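You operate a simulated robot arm through the tools that you are given. There is no shell and no other tool.

Carry out the task below with a simulated two-armed robot. There is one attempt and no reset: what you move stays moved.

## Task
Clamp the block with the purple top in the duster and powder its top.
Fine: use the felt pad and the tin; put the pad back and free the clamp; the two blocks beside it stay. Set down upright: felt pad with blue grip. A coat counts when it lies all over at full strength: go over it till it gets no stronger.

It is judged by the outcome, as a careful person would: the job done as asked, and still so three seconds after it is handed in. It fails if anything else is knocked over, pushed out of place, dropped, spilled or broken.

## Robot
Two 7-joint arms with fingered hands on one trunk that stands fixed in place. Base frame: the origin is at the foot of the trunk, x ahead of it, y to its left, z up; the work surface is at about z = 80. Readings come in cm, rad, newtons and seconds.
The left shoulder is at [8, 24.1, 136.7], the right one opposite. Payload 4.9 kg a hand.
Tool frame (each hand has its own): the origin (TCP) lies between the finger pads and is the grasp point; the fingertips stand 3.2 cm ahead of it; z points along the fingers, y is the line along which they close. Largest opening 20 cm; the body of the gripper starts 8.9 cm behind the TCP. The gripper is a hand of 4 fingers: y runs from the thumb to the fingers, the wrist lies at [0, 0, -26.7] in the tool frame, and closing takes about 1.5 s.
Orientation is told as [roll, pitch, yaw] about the base's x, y, z axes, in that order, counted from this pose: with the fingers straight down and closing along the base's y, the tool's x points along the base's -x, its y along +y and its z along -z.

## Interface
- The arms move only by the tool arm_command. It takes "left_deltas", "right_deltas" or both (then of equal length, played together; a hand with none holds still); each is a list of rows, each a list of 6 numbers: the turn, a rotation vector about the tool's x, y, z in rad, then the shift along the tool's x, y, z in cm. In form: [[wx, wy, wz, dx, dy, dz], ...]. A call has 1 to 20 rows; each row is the pose to reach, as a shift and turn from the pose commanded when the call began, along the tool's axes at that moment. "left_hand" and "right_hand" are, for a hand that has rows, the opening, from 0 (shut) to 1 (fully open), set as the call begins (left out, the last holds). A row lasts 0.2 s, in which the tool goes at most 5 cm and 0.15 rad; a call with a longer step from one row to the next is refused whole, and so is a gripper value outside its range. Where a pose cannot be reached the arm comes as near as it can. A force on the tool above 70 N (or 10 N above the force at the start of the call, whichever is more), or a blocked arm, ends the call early, and 0.2 s more pass. Each finger travels about 7.2 cm/s and halts on what it meets, pressing with about 23 N; the grip force reading is that of the motor and also rises with nothing between the fingers. The clock runs only during rows and for 0.2 s after the last one: add rows that repeat a pose to give the fingers time. The reply holds the time, the measured pose of the TCP, the force on the tool along the base axes, the opening and the grip force, in the units named above and with some noise, with the torque about the TCP (base axes, N m) and any sound that the robot's microphone picked up.
- Cameras (640 x 400 px; columns grow to the right, rows downward): "scene" is now at [12.81, -0.09, 154.35]; the picture's right is [-0.05, -1.00, -0.00], its down [-0.62, 0.03, -0.79] and it looks along [0.79, -0.04, -0.62] (base axes); focal length 373 px, centre (320, 200). "left" rides on the left gripper at [-6.9, -6.9, -11.6] in its tool frame; the picture's right is [0.71, -0.71, 0.00], its down [0.54, 0.54, -0.64] and it looks along [0.46, 0.45, 0.77] (tool axes); focal length 226 px, centre (320, 200). "right" rides on the right gripper at [6.9, -6.9, -11.6] in its tool frame; the picture's right is [0.71, 0.71, 0.00], its down [-0.54, 0.54, -0.64] and it looks along [-0.45, 0.46, 0.77] (tool axes); focal length 226 px, centre (320, 200). There is no depth. A picture from a camera that has moved, and an enlarged one, comes with that camera's place and axes in the base frame and with its lens. The place of the scene camera against the robot may be out by one fixed shift of up to 1.8 cm in any direction.
- snapshot(camera): a new picture of that camera. The clock stands still meanwhile.
- move_column(by): slides the trunk up (or, below 0, down) by that many cm; the arms and the scene camera ride with it, the base frame stays. It gives what a move gives, with no picture.
- curl_fingers(finger1, finger2, finger3, thumb_bend, hand): sets how far each is bent, from 0 (flat) to 100 (curled in); at 30 the hand is open as for a grip, at 70 the pads meet at the TCP. One left out holds its place. A second passes; each finger stops where it meets its share of the squeeze, and holds until it gets a number again. A gripper value or a shape takes the hand back. It gives what a move gives, with no picture; readings hold the bend of each and the force on the fingers (four entries, about 0 where the hand has none), thumb and palm.
- preshape(shape, hand): the hand has 4 fingers and takes this shape, open, in about a second: jaw (thumb against the fingers, like two jaws); tri (thumb and two fingers); tip (a fingertip pinch); poke (one finger out to press); point (the index stretched); flat (the hand flat); cup (the hand cupped); fist (a fist). The gripper value then closes the fingers along that shape, each until it touches; the sizes above hold for jaw. It gives what a move gives, with no picture.
- turn_head(pan, tilt): turns the head with the scene camera to pan (to the left, within 1.501 rad either way) and tilt (down, from -0.506 to 1.204), counted from straight ahead of the robot. It gives what a move gives.
- zoom(camera, box): a new picture of the part [left, top, right, bottom] of that camera's present view, enlarged. The clock stands still meanwhile.
- hand_in(): hands the job in; it is judged then, once.

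Nothing tells you positions but the pictures and the camera data. Unless the task says otherwise, let go and move clear before handing in.

The tools are called as a command line: name --argument value ..., lists and objects as JSON in quotes. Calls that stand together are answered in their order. arm_command: Moves the arms, as the interface text tells. Its arguments: {"type":"object","properties":{"left_deltas":{"type":"array","items":{"type":"array","items":{"type":"number"}}},"left_hand":{"type":"number"},"right_deltas":{"type":"array","items":{"type":"array","items":{"type":"number"}}},"right_hand":{"type":"number"}},"required":[]} The other tools are called the same way: move_column (by) slides the trunk up or down; preshape (shape, hand) gives the hand a shape; curl_fingers (finger1, finger2, finger3, thumb_bend, hand) moves the fingers one by one; turn_head (pan, tilt) turns the head that bears the scene camera; snapshot (camera) takes a picture; zoom (camera, box) takes an enlarged picture of a part of a camera's view; hand_in () hands the job in.

At the start:

```text
time_s: 0.0
left_position: [74.16, 33.15, 116.09]
left_tcp_rot: [-0.001, 0.0, 0.0]
left_force: [0.3, 0.6, 1.3]
left_ft_torque: [-0.02, -0.01, -0.01]
left_finger_gap: 19.98
left_finger_force: 0.0
left_shape: jaw
left_bend: [30.0, 30.0, 30.0, 30.0]
left_finger forces: [0.0, 0.1, 0.0, 0.0, 0.1, 0.0]
right_position: [74.44, -32.29, 114.84]
right_tcp_rot: [0.0, 0.001, -0.001]
right_force: [-0.1, 0.2, 0.9]
right_ft_torque: [0.0, -0.01, -0.03]
right_finger_gap: 19.98
right_finger_force: 0.1
right_shape: jaw
right_bend: [30.0, 30.0, 30.0, 30.0]
right_finger forces: [0.0, 0.1, 0.1, 0.0, 0.1, 0.1]
trunk travel left (down, up): [-27.5, 56.5]
head pan, tilt: [-0.052, 0.665]
```

scene: 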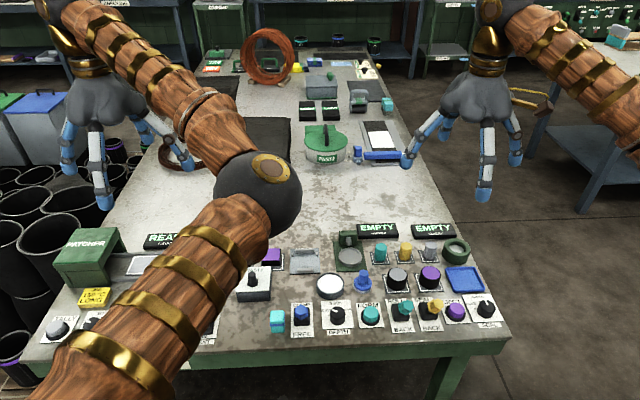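
right: 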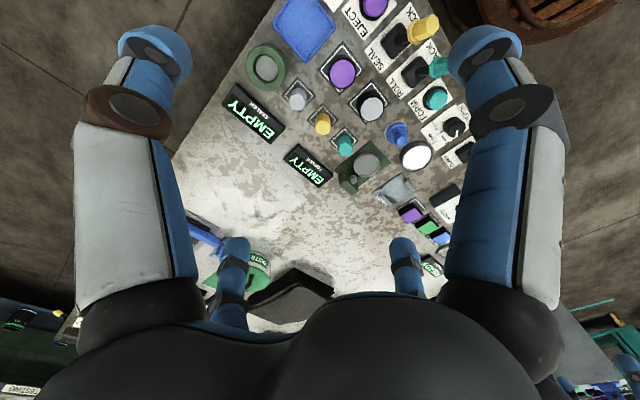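
left: 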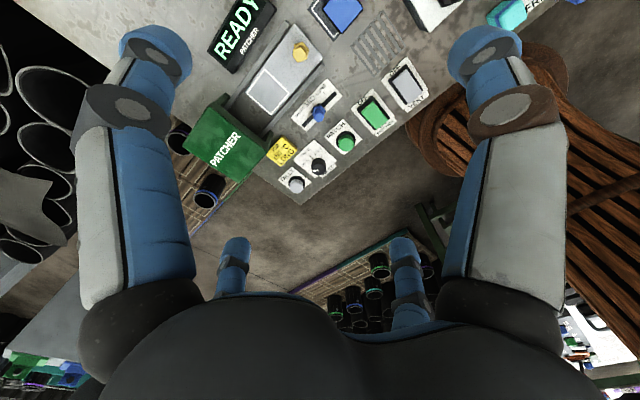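

The bench holds many knobs, machines and readouts, and the arm blocks part of the view. I'll zoom in on the parts I can see first to find the duster, the felt pad and the tin.

zoom --camera "scene" --box '[200, 220, 520, 400]'

zoom --camera "scene" --box '[180, 20, 440, 200]'

zoom --camera "right" --box '[200, 0, 500, 300]'

zoom --camera "left" --box '[170, 0, 540, 220]'

```text
2.00 times, centred on (360, 310) of scene
camera zoom: at [12.81, -0.09, 154.35], right [-0.05, -1.0, 0.0], down [-0.62, 0.03, -0.79], along [0.79, -0.04, -0.62], focal length 746 px, centre (240, -20)
```

zoom: 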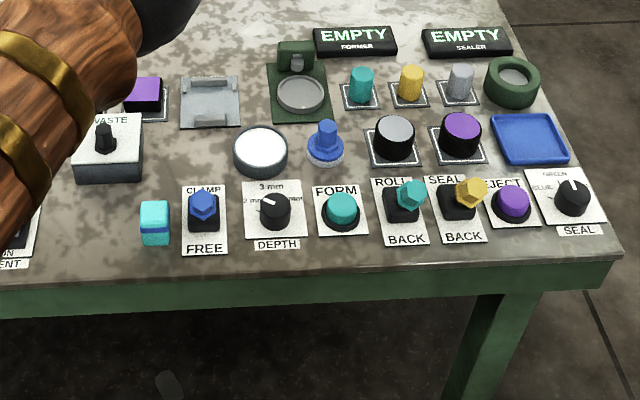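

```text
2.22 times, centred on (310, 110) of scene
camera zoom: at [12.81, -0.09, 154.35], right [-0.05, -1.0, 0.0], down [-0.62, 0.03, -0.79], along [0.79, -0.04, -0.62], focal length 829 px, centre (342, 400)
```

zoom: 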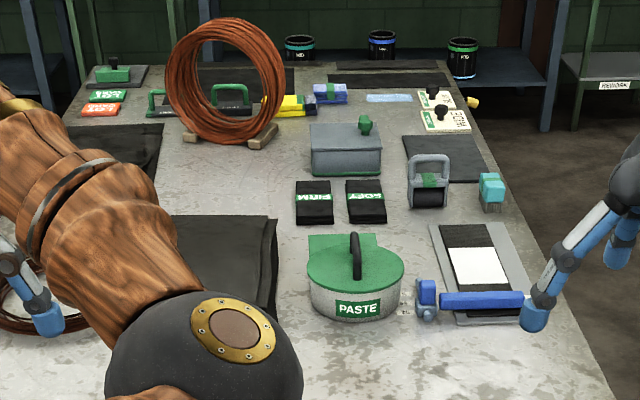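

```text
1.33 times, centred on (350, 150) of right
camera zoom: at [67.71, -39.22, 126.46], right [-0.71, 0.71, 0.0], down [0.54, 0.54, 0.64], along [0.45, 0.46, -0.77], focal length 301 px, centre (280, 267)
```

zoom: 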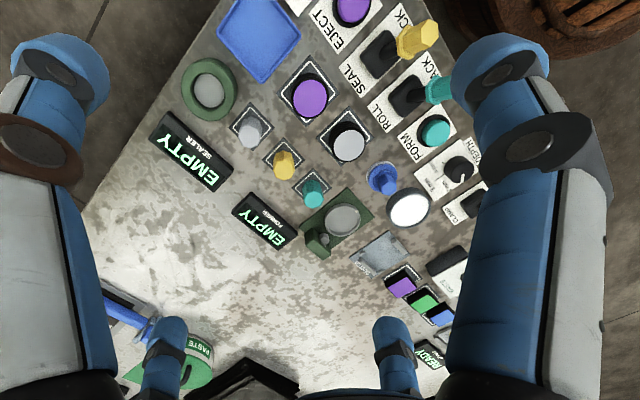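

```text
1.73 times, centred on (355, 110) of left
camera zoom: at [81.12, 26.25, 127.62], right [-0.71, -0.71, 0.0], down [-0.54, 0.54, 0.64], along [-0.46, 0.45, -0.77], focal length 391 px, centre (260, 356)
```

zoom: 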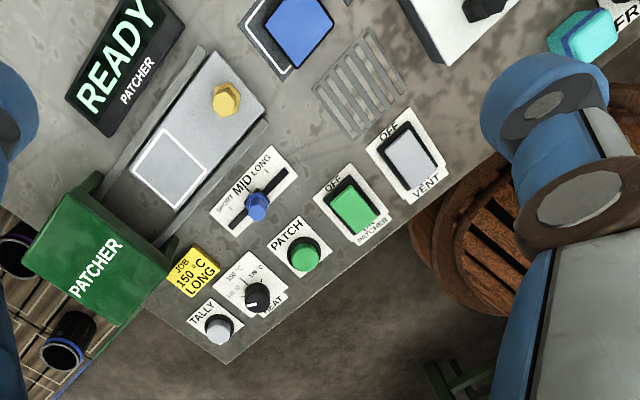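

The grey vise plate marked as the duster sits next to a purple block, with green and blue blocks beside it. The blue-gripped pad, round tin and blue CLAMP/FREE lever are nearby. The left elbow hides part of this, so I'll move the left hand outward and bring the right hand's camera in for a closer look.

arm_command --left_deltas '[[0, 0, 0, -1.5, 3, 0], [0, 0, 0, -3, 6, -1], [0, 0, 0, -4.5, 9, -2], [0, 0, 0, -6, 12, -3], [0, 0, 0, -7.5, 15, -4], [0, 0, 0, -9, 18, -4]]'

snapshot --camera "scene"

```text
time_s: 1.4
left_position: [83.34, 51.26, 119.86]
left_tcp_rot: [0.0, 0.002, -0.001]
left_force: [-0.3, 0.4, -0.5]
left_ft_torque: [-0.04, 0.06, 0.01]
left_finger_gap: 20.02
left_finger_force: 0.0
left_shape: jaw
left_bend: [30.0, 30.0, 30.0, 30.0]
left_finger forces: [0.0, 0.0, 0.0, 0.0, 0.0, 0.0]
right_position: [74.59, -32.1, 115.13]
right_tcp_rot: [-0.003, -0.001, 0.003]
right_force: [0.0, 0.8, 0.1]
right_ft_torque: [-0.02, -0.01, 0.02]
right_finger_gap: 19.98
right_finger_force: 0.1
right_shape: jaw
right_bend: [30.0, 30.0, 30.0, 30.0]
right_finger forces: [0.0, 0.1, 0.0, 0.1, 0.1, 0.0]
trunk travel left (down, up): [-27.5, 56.5]
head pan, tilt: [-0.052, 0.665]
```

```text
taken
camera scene: at [12.84, 0.2, 154.34], right [-0.05, -1.0, 0.0], down [-0.62, 0.03, -0.79], along [0.79, -0.04, -0.62], focal length 373 px, centre (320, 200)
```

scene: 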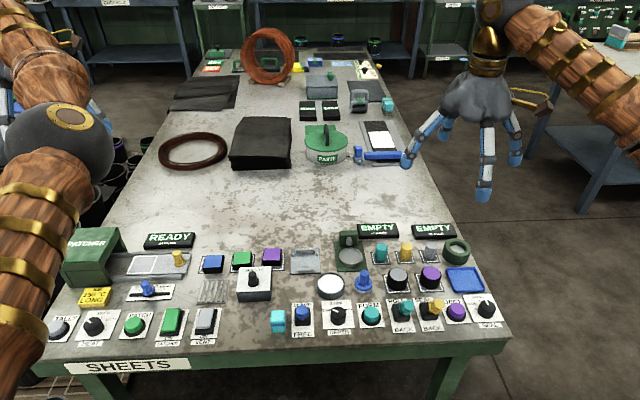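

The view is clear now: from left to right I see the blue, green and purple blocks, then the grey vise plate. I'll zoom in for detail.

zoom --camera "scene" --box '[190, 235, 350, 335]'

zoom --camera "scene" --box '[290, 230, 450, 330]'

zoom --camera "scene" --box '[240, 260, 400, 360]'

```text
4.00 times, centred on (270, 285) of scene
camera zoom: at [12.84, 0.2, 154.34], right [-0.05, -1.0, 0.0], down [-0.62, 0.03, -0.79], along [0.79, -0.04, -0.62], focal length 1492 px, centre (520, -140)
```

zoom: 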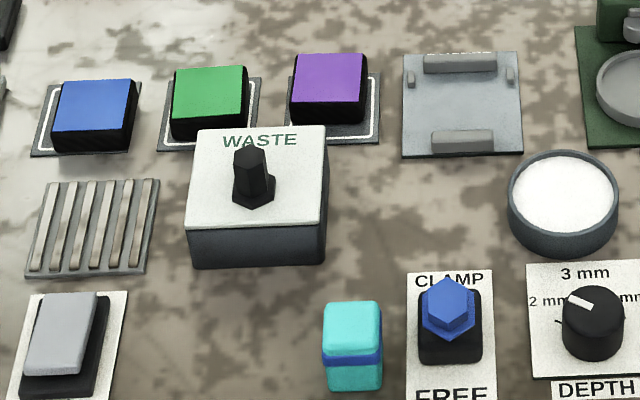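

```text
4.00 times, centred on (370, 280) of scene
camera zoom: at [12.84, 0.2, 154.34], right [-0.05, -1.0, 0.0], down [-0.62, 0.03, -0.79], along [0.79, -0.04, -0.62], focal length 1492 px, centre (120, -120)
```

zoom: 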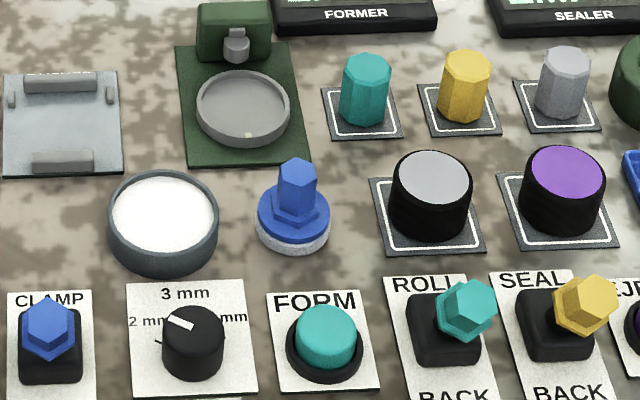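

```text
4.00 times, centred on (320, 310) of scene
camera zoom: at [12.84, 0.2, 154.34], right [-0.05, -1.0, 0.0], down [-0.62, 0.03, -0.79], along [0.79, -0.04, -0.62], focal length 1492 px, centre (320, -240)
```

zoom: 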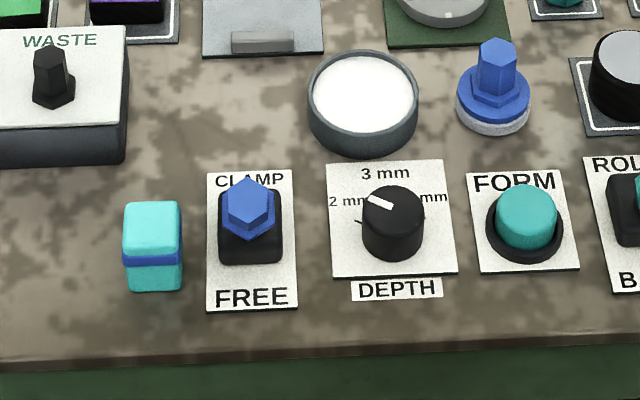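

I'll move the right hand so its camera looks straight at the vise, pad, tin and lever.

arm_command --right_deltas '[[0, 0, 0, 1.5, 3.2, 0], [0, 0, 0, 3, 6.4, 0.5], [0, 0, 0, 4.5, 9.6, 1], [0, 0, 0, 6, 12.8, 2], [0, 0, 0, 7.5, 16, 3], [0, 0, 0, 8.4, 18.3, 3], [0, 0, 0, 8.4, 18.3, 3]]'

snapshot --camera "right"

zoom --camera "right" --box '[240, 60, 440, 260]'

snapshot --camera "scene"

```text
time_s: 3.0
left_position: [83.34, 50.89, 120.25]
left_tcp_rot: [0.0, 0.001, 0.0]
left_force: [0.2, -0.5, 0.1]
left_ft_torque: [0.04, 0.0, 0.01]
left_finger_gap: 19.98
left_finger_force: 0.0
left_shape: jaw
left_bend: [30.0, 30.0, 30.0, 30.0]
left_finger forces: [0.1, 0.1, 0.0, 0.1, 0.1, 0.0]
right_position: [66.1, -14.1, 111.82]
right_tcp_rot: [0.0, -0.001, 0.0]
right_force: [0.5, 0.2, -0.2]
right_ft_torque: [0.03, -0.05, 0.03]
right_finger_gap: 20.0
right_finger_force: 0.2
right_shape: jaw
right_bend: [30.0, 30.0, 30.0, 30.0]
right_finger forces: [0.0, 0.0, 0.1, 0.0, 0.0, 0.1]
trunk travel left (down, up): [-27.5, 56.5]
head pan, tilt: [-0.052, 0.665]
```

```text
taken
camera right: at [59.32, -20.93, 123.35], right [-0.71, 0.71, 0.0], down [0.54, 0.54, 0.64], along [0.45, 0.46, -0.77], focal length 226 px, centre (320, 200)
```

right: 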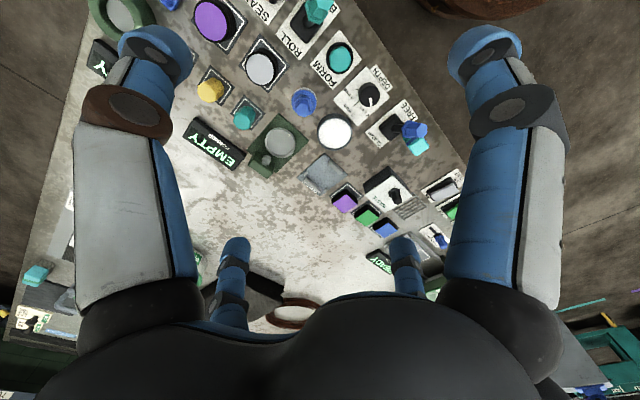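

```text
2.00 times, centred on (340, 160) of right
camera zoom: at [59.32, -20.93, 123.35], right [-0.71, 0.71, 0.0], down [0.54, 0.54, 0.64], along [0.45, 0.46, -0.77], focal length 452 px, centre (280, 280)
```

zoom: 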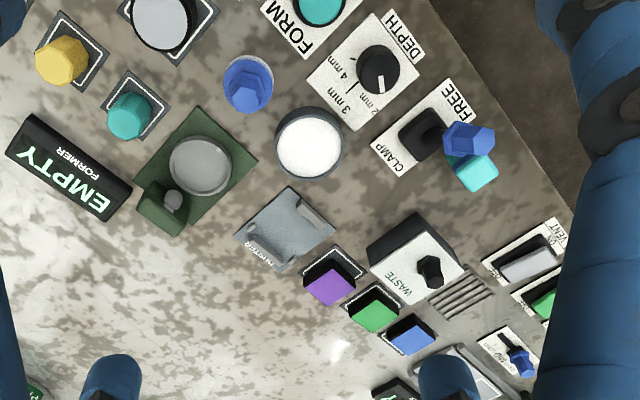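

```text
taken
camera scene: at [12.82, -0.13, 154.34], right [-0.05, -1.0, 0.0], down [-0.62, 0.03, -0.79], along [0.79, -0.04, -0.62], focal length 373 px, centre (320, 200)
```

scene: 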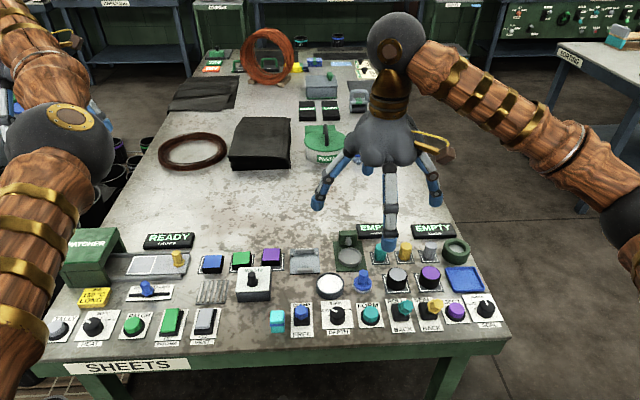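

The lever leans toward FREE, and the plate is labelled DUSTER. I'll lower the hand a little to get precise positions for the block, duster, pad and tin.

arm_command --right_deltas '[[0, 0, 0, -1.5, 2.5, 3], [0, 0, 0, -3, 4.5, 6], [0, 0, 0, -4, 6, 9], [0, 0, 0, -4, 6, 12], [0, 0, 0, -4, 6, 12]]'

snapshot --camera "right"

zoom --camera "right" --box '[260, 130, 420, 290]'

zoom --camera "right" --box '[220, 0, 440, 140]'

```text
time_s: 4.2
left_position: [83.24, 51.07, 120.08]
left_tcp_rot: [0.0, 0.001, 0.0]
left_force: [-0.2, -1.3, 0.0]
left_ft_torque: [0.02, 0.0, -0.01]
left_finger_gap: 19.98
left_finger_force: 0.0
left_shape: jaw
left_bend: [30.0, 30.0, 30.0, 30.0]
left_finger forces: [0.1, 0.0, 0.0, 0.0, 0.0, 0.0]
right_position: [69.95, -8.14, 99.94]
right_tcp_rot: [0.002, -0.001, 0.0]
right_force: [-0.5, 0.2, 1.3]
right_ft_torque: [-0.01, -0.02, -0.01]
right_finger_gap: 19.99
right_finger_force: 0.1
right_shape: jaw
right_bend: [30.0, 30.0, 30.0, 30.0]
right_finger forces: [0.0, 0.1, 0.0, 0.0, 0.0, 0.0]
trunk travel left (down, up): [-27.5, 56.5]
head pan, tilt: [-0.052, 0.665]
```

```text
taken
camera right: at [63.22, -14.92, 111.39], right [-0.71, 0.71, 0.0], down [0.54, 0.54, 0.64], along [0.45, 0.45, -0.77], focal length 226 px, centre (320, 200)
```

right: 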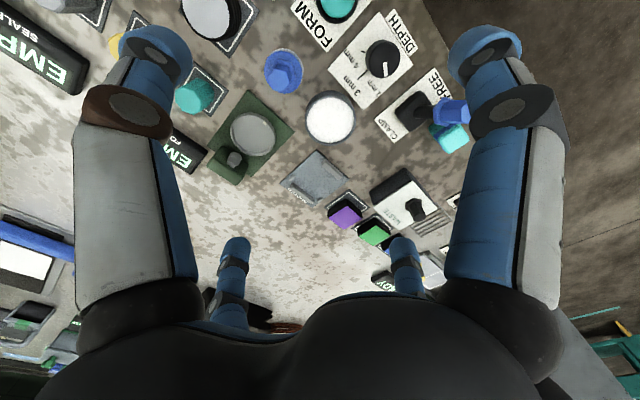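

```text
2.50 times, centred on (340, 210) of right
camera zoom: at [63.22, -14.92, 111.39], right [-0.71, 0.71, 0.0], down [0.54, 0.54, 0.64], along [0.45, 0.45, -0.77], focal length 565 px, centre (270, 175)
```

zoom: 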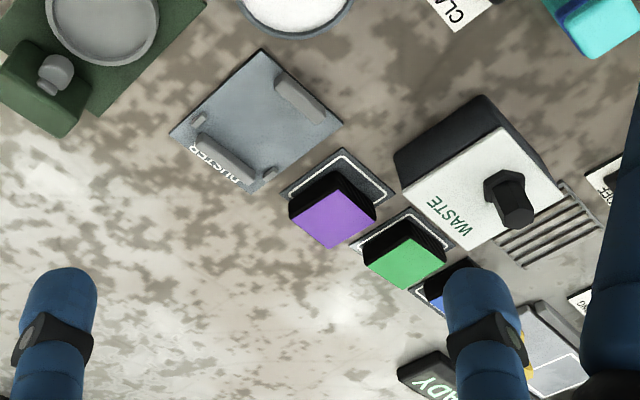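

```text
2.86 times, centred on (330, 70) of right
camera zoom: at [63.22, -14.92, 111.39], right [-0.71, 0.71, 0.0], down [0.54, 0.54, 0.64], along [0.45, 0.45, -0.77], focal length 646 px, centre (291, 571)
```

zoom: 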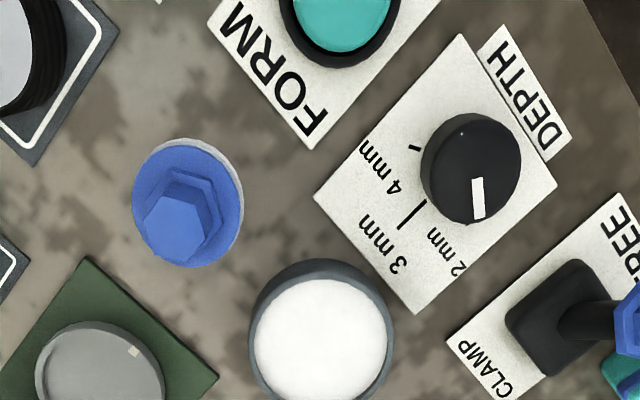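

zoom --camera "right" --box '[270, 140, 370, 240]'

zoom --camera "right" --box '[320, 170, 420, 270]'

zoom --camera "right" --box '[250, 40, 370, 160]'

zoom --camera "right" --box '[360, 50, 480, 170]'

```text
4.00 times, centred on (320, 190) of right
camera zoom: at [63.22, -14.92, 111.39], right [-0.71, 0.71, 0.0], down [0.54, 0.54, 0.64], along [0.45, 0.45, -0.77], focal length 904 px, centre (320, 240)
```

zoom: 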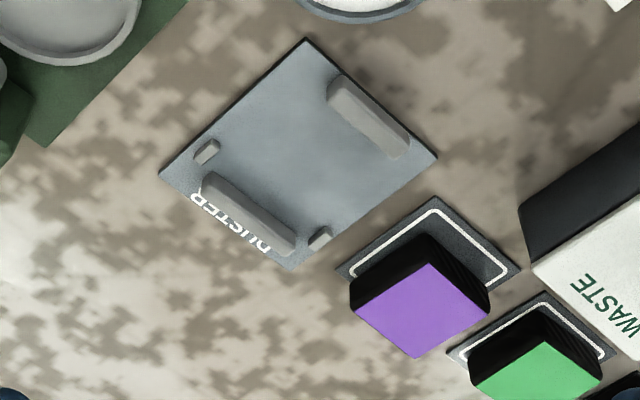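

```text
4.00 times, centred on (370, 220) of right
camera zoom: at [63.22, -14.92, 111.39], right [-0.71, 0.71, 0.0], down [0.54, 0.54, 0.64], along [0.45, 0.45, -0.77], focal length 904 px, centre (120, 120)
```

zoom: 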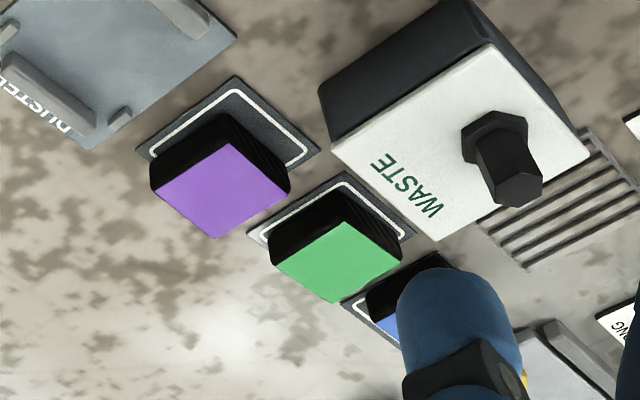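

```text
3.33 times, centred on (310, 100) of right
camera zoom: at [63.22, -14.92, 111.39], right [-0.71, 0.71, 0.0], down [0.54, 0.54, 0.64], along [0.45, 0.45, -0.77], focal length 754 px, centre (353, 533)
```

zoom: 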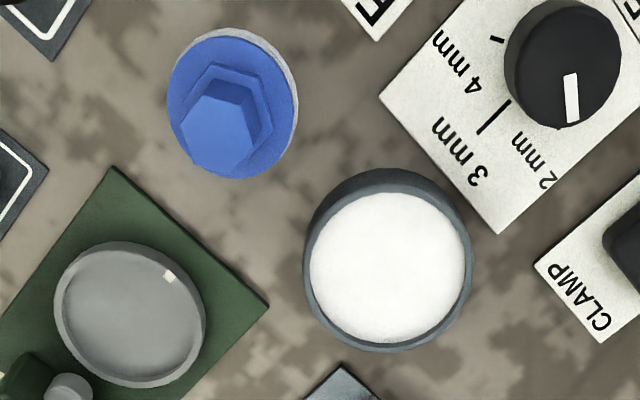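

```text
3.33 times, centred on (420, 110) of right
camera zoom: at [63.22, -14.92, 111.39], right [-0.71, 0.71, 0.0], down [0.54, 0.54, 0.64], along [0.45, 0.45, -0.77], focal length 754 px, centre (-13, 500)
```

zoom: 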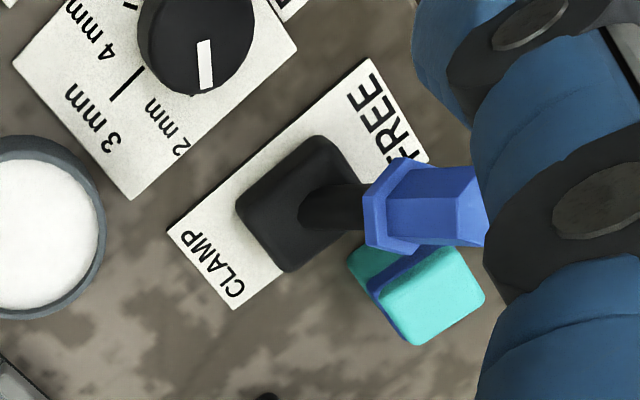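

From the hand camera I put the main things here:

| Item | Position (cm) |
|---|---|
| Purple block, about 4.4 cm square and 2 cm high | (80.3, 8.5) |
| Duster centre | (79.3, -0.2) |
| Pad | (70, -14) |
| Tin | (70, -6.3) |
| Lever pivot | (61.7, 1), leaning to FREE |

Next I'll try the fingertip pinch shape in the air and see how the fingers stand.

preshape --shape "tip" --hand "right"

snapshot --camera "right"

zoom --camera "scene" --box '[260, 60, 500, 260]'

```text
time_s: 5.1
left_position: [83.25, 51.19, 120.06]
left_tcp_rot: [0.001, -0.002, 0.001]
left_force: [0.6, -0.3, 0.9]
left_ft_torque: [0.01, 0.0, 0.04]
left_finger_gap: 19.99
left_finger_force: 0.0
left_shape: jaw
left_bend: [30.0, 30.0, 30.0, 30.0]
left_finger forces: [0.0, 0.1, 0.1, 0.0, 0.0, 0.0]
right_position: [70.28, -8.06, 99.94]
right_tcp_rot: [-0.001, 0.0, 0.0]
right_force: [0.0, -0.1, -0.7]
right_ft_torque: [0.0, -0.02, -0.04]
right_finger_gap: 20.0
right_finger_force: 0.1
right_shape: tip
right_bend: [16.0, 30.0, 16.0, 30.0]
right_finger forces: [0.0, 0.0, 0.0, 0.0, 0.0, 0.0]
trunk travel left (down, up): [-27.5, 56.5]
head pan, tilt: [-0.052, 0.665]
```

```text
taken
camera right: at [63.26, -14.94, 111.39], right [-0.71, 0.71, 0.0], down [0.54, 0.54, 0.64], along [0.45, 0.45, -0.77], focal length 226 px, centre (320, 200)
```

right: 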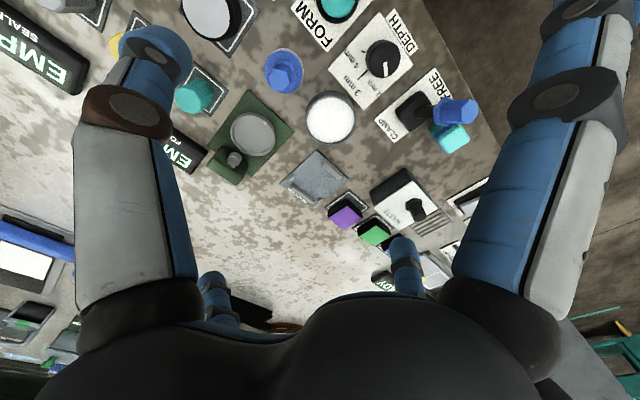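

```text
2.00 times, centred on (380, 160) of scene
camera zoom: at [12.82, -0.08, 154.34], right [-0.05, -1.0, 0.0], down [-0.62, 0.03, -0.79], along [0.79, -0.04, -0.62], focal length 746 px, centre (200, 280)
```

zoom: 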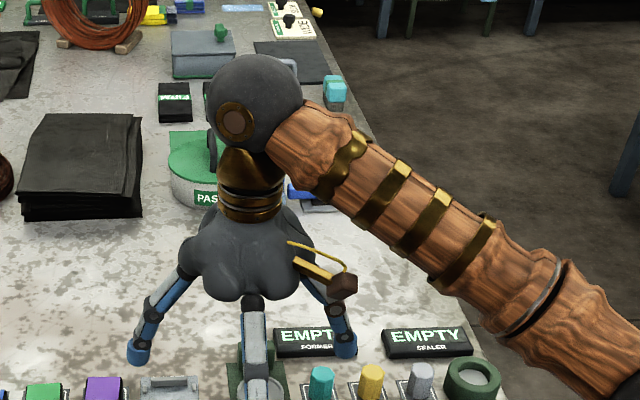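

In "tip" shape, finger 2 and the thumb oppose along y while fingers 1 and 3 spread along x. I'll flatten fingers 1 and 3 fully and check how high they sit.

curl_fingers --hand "right" --finger1 0 --finger2 50 --finger3 0 --thumb_bend 50

snapshot --camera "right"

zoom --camera "scene" --box '[240, 100, 480, 300]'

snapshot --camera "left"

```text
time_s: 6.1
left_position: [83.31, 51.05, 120.01]
left_tcp_rot: [0.0, 0.0, 0.001]
left_force: [-0.2, 0.3, 1.4]
left_ft_torque: [-0.03, -0.01, 0.02]
left_finger_gap: 19.97
left_finger_force: 0.0
left_shape: jaw
left_bend: [30.0, 30.0, 30.0, 30.0]
left_finger forces: [0.0, 0.0, 0.0, 0.0, 0.0, 0.1]
right_position: [70.05, -8.2, 99.76]
right_tcp_rot: [0.0, 0.001, -0.002]
right_force: [0.4, -0.1, -0.4]
right_ft_torque: [0.01, 0.01, -0.01]
right_finger_gap: 14.0
right_finger_force: 0.0
right_shape: fingers
right_bend: [1.0, 50.0, 1.0, 50.0]
right_finger forces: [0.1, 0.0, 0.0, 0.0, 0.0, 0.0]
trunk travel left (down, up): [-27.5, 56.5]
head pan, tilt: [-0.052, 0.665]
```

```text
taken
camera right: at [63.25, -14.93, 111.39], right [-0.71, 0.71, 0.0], down [0.54, 0.54, 0.64], along [0.45, 0.45, -0.77], focal length 226 px, centre (320, 200)
```

right: 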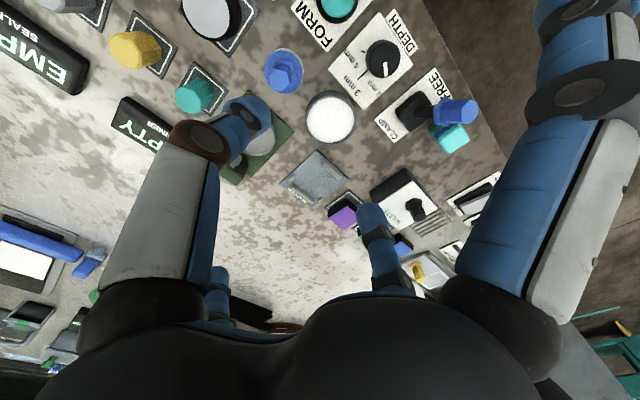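

```text
2.00 times, centred on (360, 200) of scene
camera zoom: at [12.82, -0.07, 154.34], right [-0.05, -1.0, 0.0], down [-0.62, 0.03, -0.79], along [0.79, -0.04, -0.62], focal length 746 px, centre (240, 200)
```

zoom: 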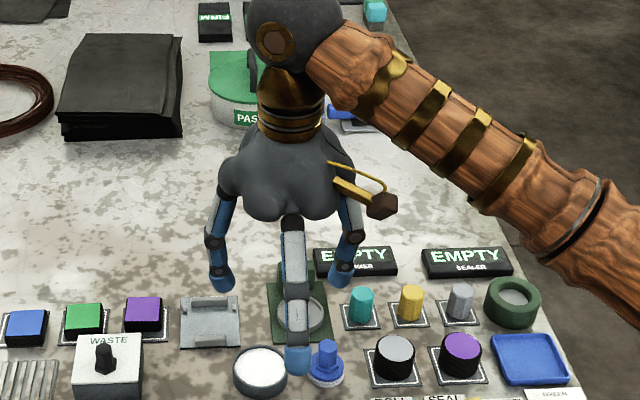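

```text
taken
camera left: at [90.25, 44.16, 131.59], right [-0.71, -0.71, 0.0], down [-0.54, 0.54, 0.64], along [-0.46, 0.45, -0.77], focal length 226 px, centre (320, 200)
```

left: 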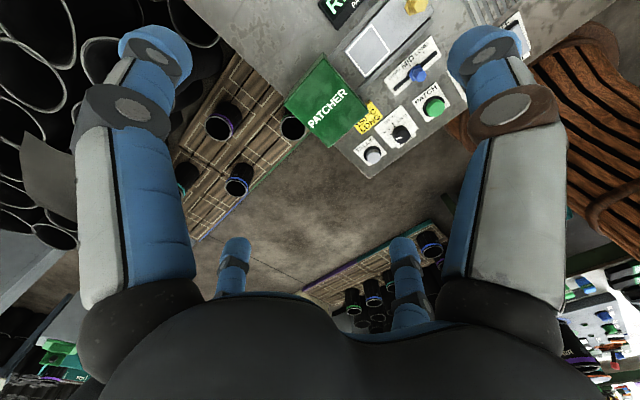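

Flat fingers 1 and 3 reach about 14 cm out, level with the TCP. I'll close finger 2 and the thumb further to about the block's width, so I can see where the tips end up.

curl_fingers --hand "right" --finger2 62 --thumb_bend 62

snapshot --camera "right"

zoom --camera "scene" --box '[260, 160, 420, 260]'

```text
time_s: 7.1
left_position: [83.34, 51.19, 120.16]
left_tcp_rot: [0.0, 0.0, 0.001]
left_force: [1.3, 0.6, 0.9]
left_ft_torque: [0.01, -0.02, 0.03]
left_finger_gap: 19.98
left_finger_force: 0.2
left_shape: jaw
left_bend: [30.0, 30.0, 30.0, 30.0]
left_finger forces: [0.0, 0.0, 0.0, 0.0, 0.0, 0.1]
right_position: [70.07, -8.09, 99.86]
right_tcp_rot: [0.001, 0.0, 0.0]
right_force: [-0.4, 0.4, 0.3]
right_ft_torque: [-0.01, 0.01, -0.03]
right_finger_gap: 13.01
right_finger_force: 0.1
right_shape: fingers
right_bend: [1.0, 62.0, 1.0, 62.0]
right_finger forces: [0.0, 0.0, 0.1, 0.1, 0.1, 0.0]
trunk travel left (down, up): [-27.5, 56.5]
head pan, tilt: [-0.052, 0.665]
```

```text
taken
camera right: at [63.25, -14.93, 111.39], right [-0.71, 0.71, 0.0], down [0.54, 0.54, 0.64], along [0.45, 0.45, -0.77], focal length 226 px, centre (320, 200)
```

right: 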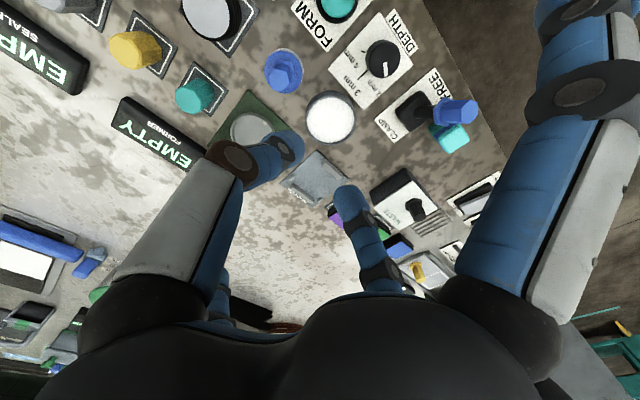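

```text
4.00 times, centred on (340, 210) of scene
camera zoom: at [12.81, -0.07, 154.34], right [-0.05, -1.0, 0.0], down [-0.62, 0.03, -0.79], along [0.79, -0.04, -0.62], focal length 1492 px, centre (240, 160)
```

zoom: 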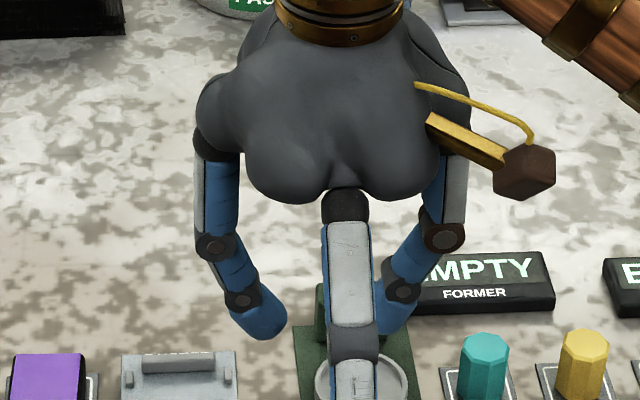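

At bend 62 the tips stand about 5 cm apart, so each unit of bend is roughly 0.5 cm. Next I'll see whether fingers 1 and 3 can be curled out of the way into the palm.

curl_fingers --hand "right" --finger1 100 --finger2 50 --finger3 100 --thumb_bend 50

snapshot --camera "right"

zoom --camera "scene" --box '[260, 160, 420, 260]'

```text
time_s: 8.1
left_position: [83.22, 51.03, 120.11]
left_tcp_rot: [0.0, -0.001, -0.001]
left_force: [-0.1, 0.2, -0.1]
left_ft_torque: [-0.02, 0.0, -0.03]
left_finger_gap: 20.0
left_finger_force: 0.0
left_shape: jaw
left_bend: [30.0, 30.0, 30.0, 30.0]
left_finger forces: [0.0, 0.0, 0.0, 0.0, 0.0, 0.1]
right_position: [69.98, -8.03, 99.85]
right_tcp_rot: [0.002, 0.0, 0.0]
right_force: [-0.2, 0.5, -0.1]
right_ft_torque: [-0.01, 0.0, 0.0]
right_finger_gap: 4.64
right_finger_force: 0.1
right_shape: fingers
right_bend: [73.0, 50.0, 73.0, 50.0]
right_finger forces: [0.0, 0.0, 0.0, 0.0, 0.1, 0.1]
trunk travel left (down, up): [-27.5, 56.5]
head pan, tilt: [-0.052, 0.665]
```

```text
taken
camera right: at [63.25, -14.93, 111.39], right [-0.71, 0.71, 0.0], down [0.54, 0.54, 0.64], along [0.45, 0.45, -0.77], focal length 226 px, centre (320, 200)
```

right: 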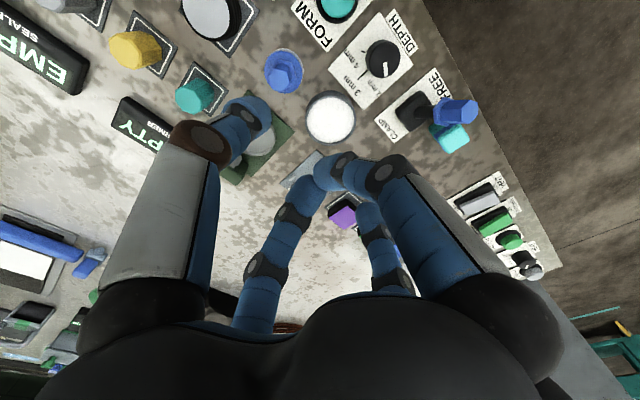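

```text
4.00 times, centred on (340, 210) of scene
camera zoom: at [12.81, -0.07, 154.34], right [-0.05, -1.0, 0.0], down [-0.62, 0.03, -0.79], along [0.79, -0.04, -0.62], focal length 1492 px, centre (240, 160)
```

zoom: 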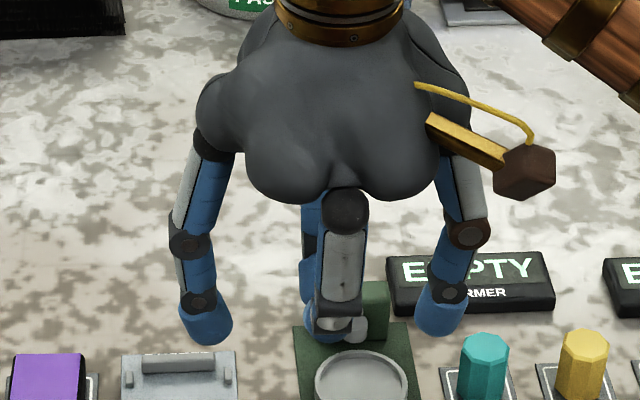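

curl_fingers --hand "right" --finger1 100 --finger3 100

snapshot --camera "right"

zoom --camera "scene" --box '[260, 160, 420, 260]'

```text
time_s: 9.1
left_position: [83.22, 51.11, 120.15]
left_tcp_rot: [-0.001, -0.001, 0.0]
left_force: [0.1, -0.4, 0.4]
left_ft_torque: [0.0, 0.01, 0.01]
left_finger_gap: 19.98
left_finger_force: 0.0
left_shape: jaw
left_bend: [30.0, 30.0, 30.0, 30.0]
left_finger forces: [0.1, 0.1, 0.1, 0.0, 0.0, 0.0]
right_position: [70.14, -8.01, 99.85]
right_tcp_rot: [-0.001, 0.001, 0.0]
right_force: [-0.9, -0.1, -0.8]
right_ft_torque: [0.01, 0.03, 0.01]
right_finger_gap: 4.63
right_finger_force: 0.1
right_shape: fingers
right_bend: [73.0, 50.0, 73.0, 50.0]
right_finger forces: [0.0, 0.1, 0.0, 0.0, 0.1, 0.1]
trunk travel left (down, up): [-27.5, 56.5]
head pan, tilt: [-0.052, 0.665]
```

```text
taken
camera right: at [63.25, -14.93, 111.39], right [-0.71, 0.71, 0.0], down [0.54, 0.54, 0.64], along [0.45, 0.45, -0.77], focal length 226 px, centre (320, 200)
```

right: 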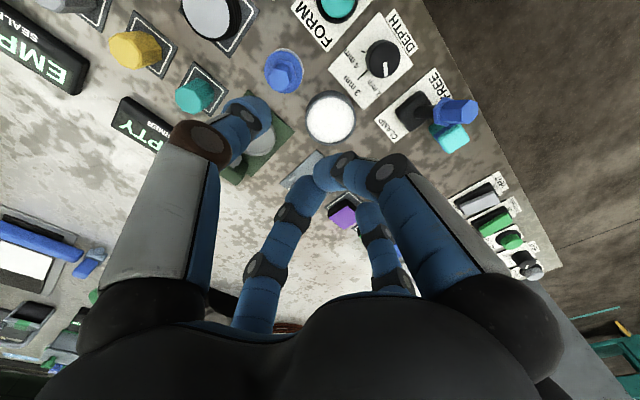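

```text
4.00 times, centred on (340, 210) of scene
camera zoom: at [12.81, -0.07, 154.34], right [-0.05, -1.0, 0.0], down [-0.62, 0.03, -0.79], along [0.79, -0.04, -0.62], focal length 1492 px, centre (240, 160)
```

zoom: 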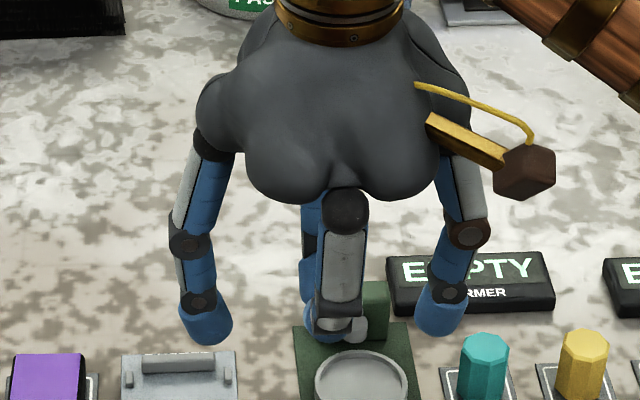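

Fingers 1 and 3 meet each other at 73, so they can't fold away; I'll leave them flat instead. Next I need the jaw heights of the duster, so I'll zoom in closer.

curl_fingers --hand "right" --finger1 0 --finger2 50 --finger3 0 --thumb_bend 50

zoom --camera "scene" --box '[281, 242, 329, 272]'

zoom --camera "scene" --box '[236, 242, 300, 282]'

zoom --camera "right" --box '[270, 140, 340, 210]'

```text
time_s: 10.1
left_position: [83.29, 50.99, 120.02]
left_tcp_rot: [-0.001, 0.0, 0.0]
left_force: [-0.1, 0.7, -0.4]
left_ft_torque: [-0.01, 0.02, 0.01]
left_finger_gap: 19.97
left_finger_force: 0.1
left_shape: jaw
left_bend: [30.0, 30.0, 30.0, 30.0]
left_finger forces: [0.1, 0.1, 0.0, 0.0, 0.0, 0.1]
right_position: [70.12, -7.99, 99.79]
right_tcp_rot: [0.0, 0.001, 0.0]
right_force: [-0.4, 0.6, -0.6]
right_ft_torque: [-0.01, 0.0, 0.0]
right_finger_gap: 13.99
right_finger_force: 0.0
right_shape: fingers
right_bend: [1.0, 50.0, 1.0, 50.0]
right_finger forces: [0.0, 0.0, 0.0, 0.1, 0.0, 0.0]
trunk travel left (down, up): [-27.5, 56.5]
head pan, tilt: [-0.052, 0.665]
```

```text
13.33 times, centred on (305, 257) of scene
camera zoom: at [12.81, -0.07, 154.34], right [-0.05, -1.0, 0.0], down [-0.62, 0.03, -0.79], along [0.79, -0.04, -0.62], focal length 4973 px, centre (520, -560)
```

zoom: 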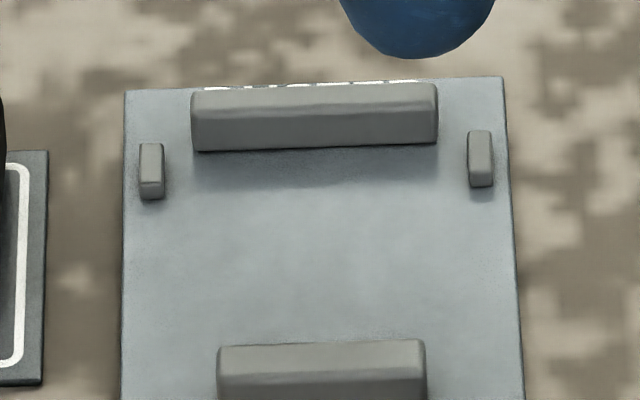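

```text
10.00 times, centred on (268, 262) of scene
camera zoom: at [12.81, -0.07, 154.34], right [-0.05, -1.0, 0.0], down [-0.62, 0.03, -0.79], along [0.79, -0.04, -0.62], focal length 3730 px, centre (840, -420)
```

zoom: 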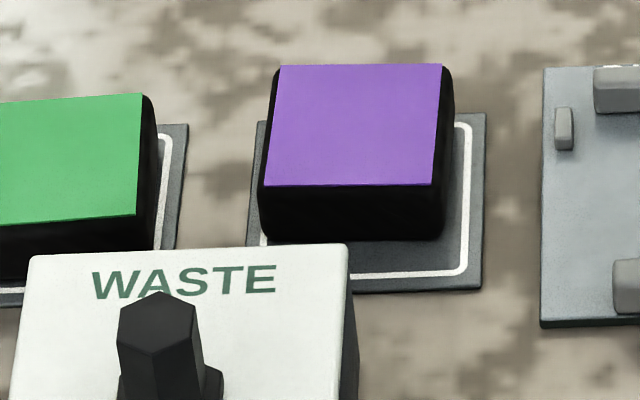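

```text
5.71 times, centred on (305, 175) of right
camera zoom: at [63.25, -14.93, 111.39], right [-0.71, 0.71, 0.0], down [0.54, 0.54, 0.64], along [0.45, 0.45, -0.77], focal length 1292 px, centre (406, 343)
```

zoom: 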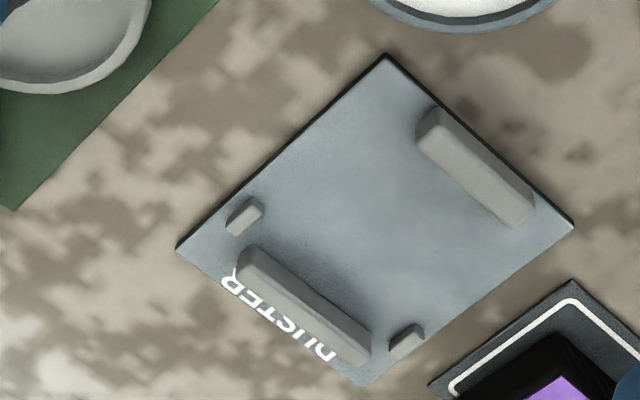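

The duster jaws are about 1 cm tall and 5.9 cm apart. The block is about 4.7 cm square and 2 cm tall. The gap to the green block is narrow, so I'll grip the purple block front-to-back with the hand turned 90°. Once it's lifted I'll turn the hand back, so the fingers are on the sides when it goes into the duster.

arm_command --right_deltas '[[0, 0, -0.1428, -0.9, 1.5, 0], [0, 0, -0.2856, -1.8, 3.0, 0], [0, 0, -0.4284, -2.7, 4.5, 0], [0, 0, -0.5712, -3.7, 6.0, 0], [0, 0, -0.714, -4.6, 7.5, 0], [0, 0, -0.8568, -5.5, 9.0, 0], [0, 0, -0.9996, -6.4, 10.5, 0.5], [0, 0, -1.1424, -7.4, 12.0, 1], [0, 0, -1.2852, -8.3, 13.5, 1.5], [0, 0, -1.428, -9.2, 15.0, 2], [0, 0, -1.5708, -10.15, 16.4, 2.5], [0, 0, -1.5708, -10.15, 16.4, 2.5]]'

snapshot --camera "right"

snapshot --camera "scene"

```text
time_s: 12.7
left_position: [83.41, 51.06, 120.15]
left_tcp_rot: [0.0, 0.001, 0.0]
left_force: [-0.6, -0.4, 0.0]
left_ft_torque: [0.04, 0.0, 0.01]
left_finger_gap: 20.01
left_finger_force: 0.0
left_shape: jaw
left_bend: [30.0, 30.0, 30.0, 30.0]
left_finger forces: [0.1, 0.1, 0.0, 0.0, 0.0, 0.1]
right_position: [80.39, 8.36, 97.57]
right_tcp_rot: [0.001, -0.001, 1.574]
right_force: [0.2, 0.8, -0.4]
right_ft_torque: [-0.01, 0.02, 0.02]
right_finger_gap: 13.96
right_finger_force: 0.1
right_shape: fingers
right_bend: [1.0, 50.0, 1.0, 50.0]
right_finger forces: [0.1, 0.1, 0.0, 0.0, 0.0, 0.1]
trunk travel left (down, up): [-27.5, 56.5]
head pan, tilt: [-0.052, 0.665]
```

```text
taken
camera right: at [87.27, 1.54, 109.02], right [-0.71, -0.71, 0.0], down [-0.54, 0.54, 0.64], along [-0.46, 0.45, -0.77], focal length 226 px, centre (320, 200)
```

right: 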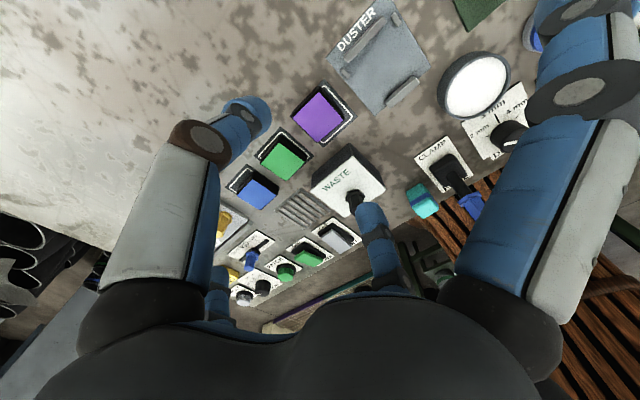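

```text
taken
camera scene: at [12.8, -0.13, 154.35], right [-0.05, -1.0, 0.0], down [-0.62, 0.03, -0.79], along [0.79, -0.04, -0.62], focal length 373 px, centre (320, 200)
```

scene: 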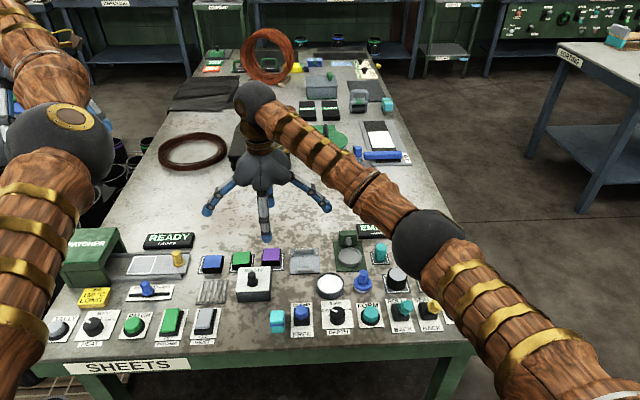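

zoom --camera "right" --box '[270, 60, 370, 160]'

zoom --camera "right" --box '[320, 0, 440, 120]'

```text
4.00 times, centred on (320, 110) of right
camera zoom: at [87.27, 1.54, 109.02], right [-0.71, -0.71, 0.0], down [-0.54, 0.54, 0.64], along [-0.46, 0.45, -0.77], focal length 904 px, centre (320, 560)
```

zoom: 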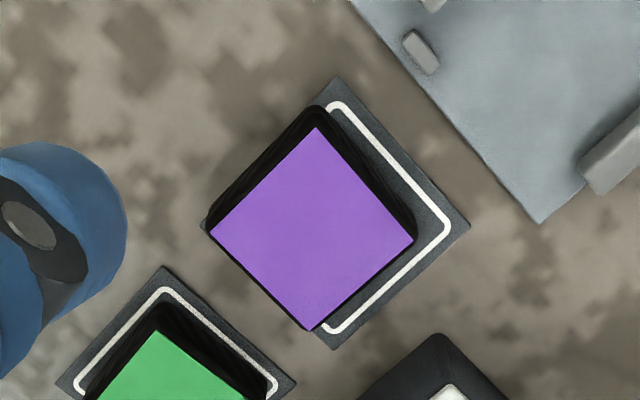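

```text
3.33 times, centred on (380, 60) of right
camera zoom: at [87.27, 1.54, 109.02], right [-0.71, -0.71, 0.0], down [-0.54, 0.54, 0.64], along [-0.46, 0.45, -0.77], focal length 754 px, centre (120, 667)
```

zoom: 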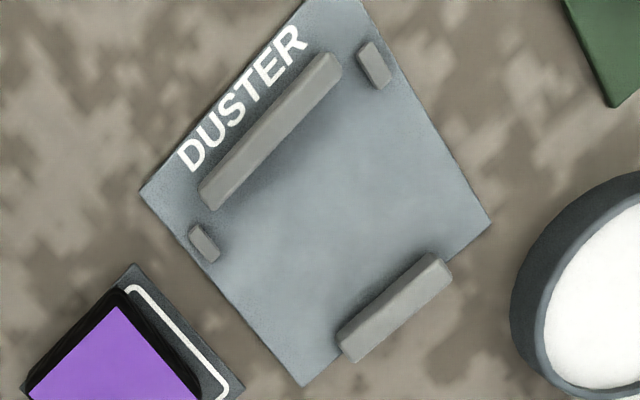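

From this view the block's centre is (80.4, 8.7), turned about 2° clockwise. I'll set a narrow opening, align the hand, and lower part of the way before checking clearance.

curl_fingers --hand "right" --finger1 0 --finger2 56 --finger3 0 --thumb_bend 56

arm_command --right_deltas '[[0, 0, 0.037, -0.2, 0, 2], [0, 0, 0.037, -0.2, 0, 4], [0, 0, 0.037, -0.2, 0, 6], [0, 0, 0.037, -0.2, 0, 8], [0, 0, 0.037, -0.2, 0, 10], [0, 0, 0.037, -0.2, 0, 11], [0, 0, 0.037, -0.2, 0, 11]]'

snapshot --camera "right"

zoom --camera "scene" --box '[200, 190, 360, 290]'

```text
time_s: 13.7
left_position: [83.31, 51.07, 120.13]
left_tcp_rot: [0.0, 0.001, 0.001]
left_force: [0.1, -0.7, 0.0]
left_ft_torque: [-0.03, 0.01, -0.01]
left_finger_gap: 20.0
left_finger_force: 0.0
left_shape: jaw
left_bend: [30.0, 30.0, 30.0, 30.0]
left_finger forces: [0.1, 0.0, 0.1, 0.0, 0.1, 0.1]
right_position: [80.25, 8.46, 97.43]
right_tcp_rot: [0.001, 0.0, 1.571]
right_force: [-0.6, -0.6, -0.7]
right_ft_torque: [-0.01, 0.01, -0.01]
right_finger_gap: 13.43
right_finger_force: 0.1
right_shape: fingers
right_bend: [1.0, 56.0, 1.0, 56.0]
right_finger forces: [0.0, 0.1, 0.0, 0.0, 0.1, 0.2]
trunk travel left (down, up): [-27.5, 56.5]
head pan, tilt: [-0.052, 0.665]
```

```text
time_s: 15.3
left_position: [83.35, 51.1, 120.04]
left_tcp_rot: [0.001, 0.001, 0.0]
left_force: [-0.5, -0.2, -0.2]
left_ft_torque: [-0.01, 0.0, 0.0]
left_finger_gap: 20.0
left_finger_force: 0.0
left_shape: jaw
left_bend: [30.0, 30.0, 30.0, 30.0]
left_finger forces: [0.0, 0.0, 0.1, 0.1, 0.0, 0.0]
right_position: [80.28, 8.71, 86.46]
right_tcp_rot: [0.0, 0.0, 1.534]
right_force: [-0.5, 0.3, 0.0]
right_ft_torque: [-0.01, -0.02, -0.01]
right_finger_gap: 13.44
right_finger_force: 0.1
right_shape: fingers
right_bend: [1.0, 56.0, 1.0, 56.0]
right_finger forces: [0.0, 0.1, 0.0, 0.1, 0.0, 0.1]
trunk travel left (down, up): [-27.5, 56.5]
head pan, tilt: [-0.052, 0.665]
```

```text
taken
camera right: at [86.96, 1.58, 97.85], right [-0.73, -0.68, 0.0], down [-0.52, 0.56, 0.64], along [-0.44, 0.47, -0.77], focal length 226 px, centre (320, 200)
```

right: 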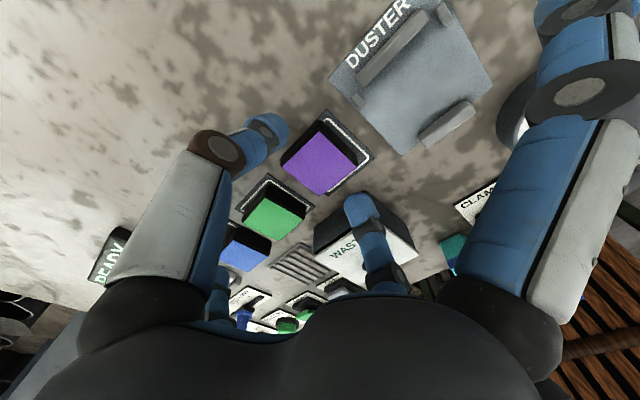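

```text
4.00 times, centred on (280, 240) of scene
camera zoom: at [12.81, -0.07, 154.34], right [-0.05, -1.0, 0.0], down [-0.62, 0.03, -0.79], along [0.79, -0.04, -0.62], focal length 1492 px, centre (480, 40)
```

zoom: 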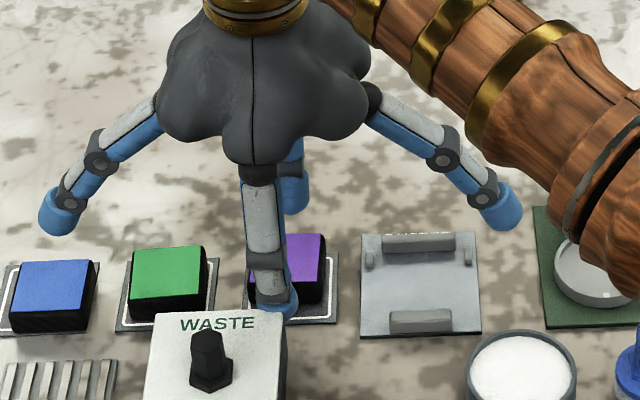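

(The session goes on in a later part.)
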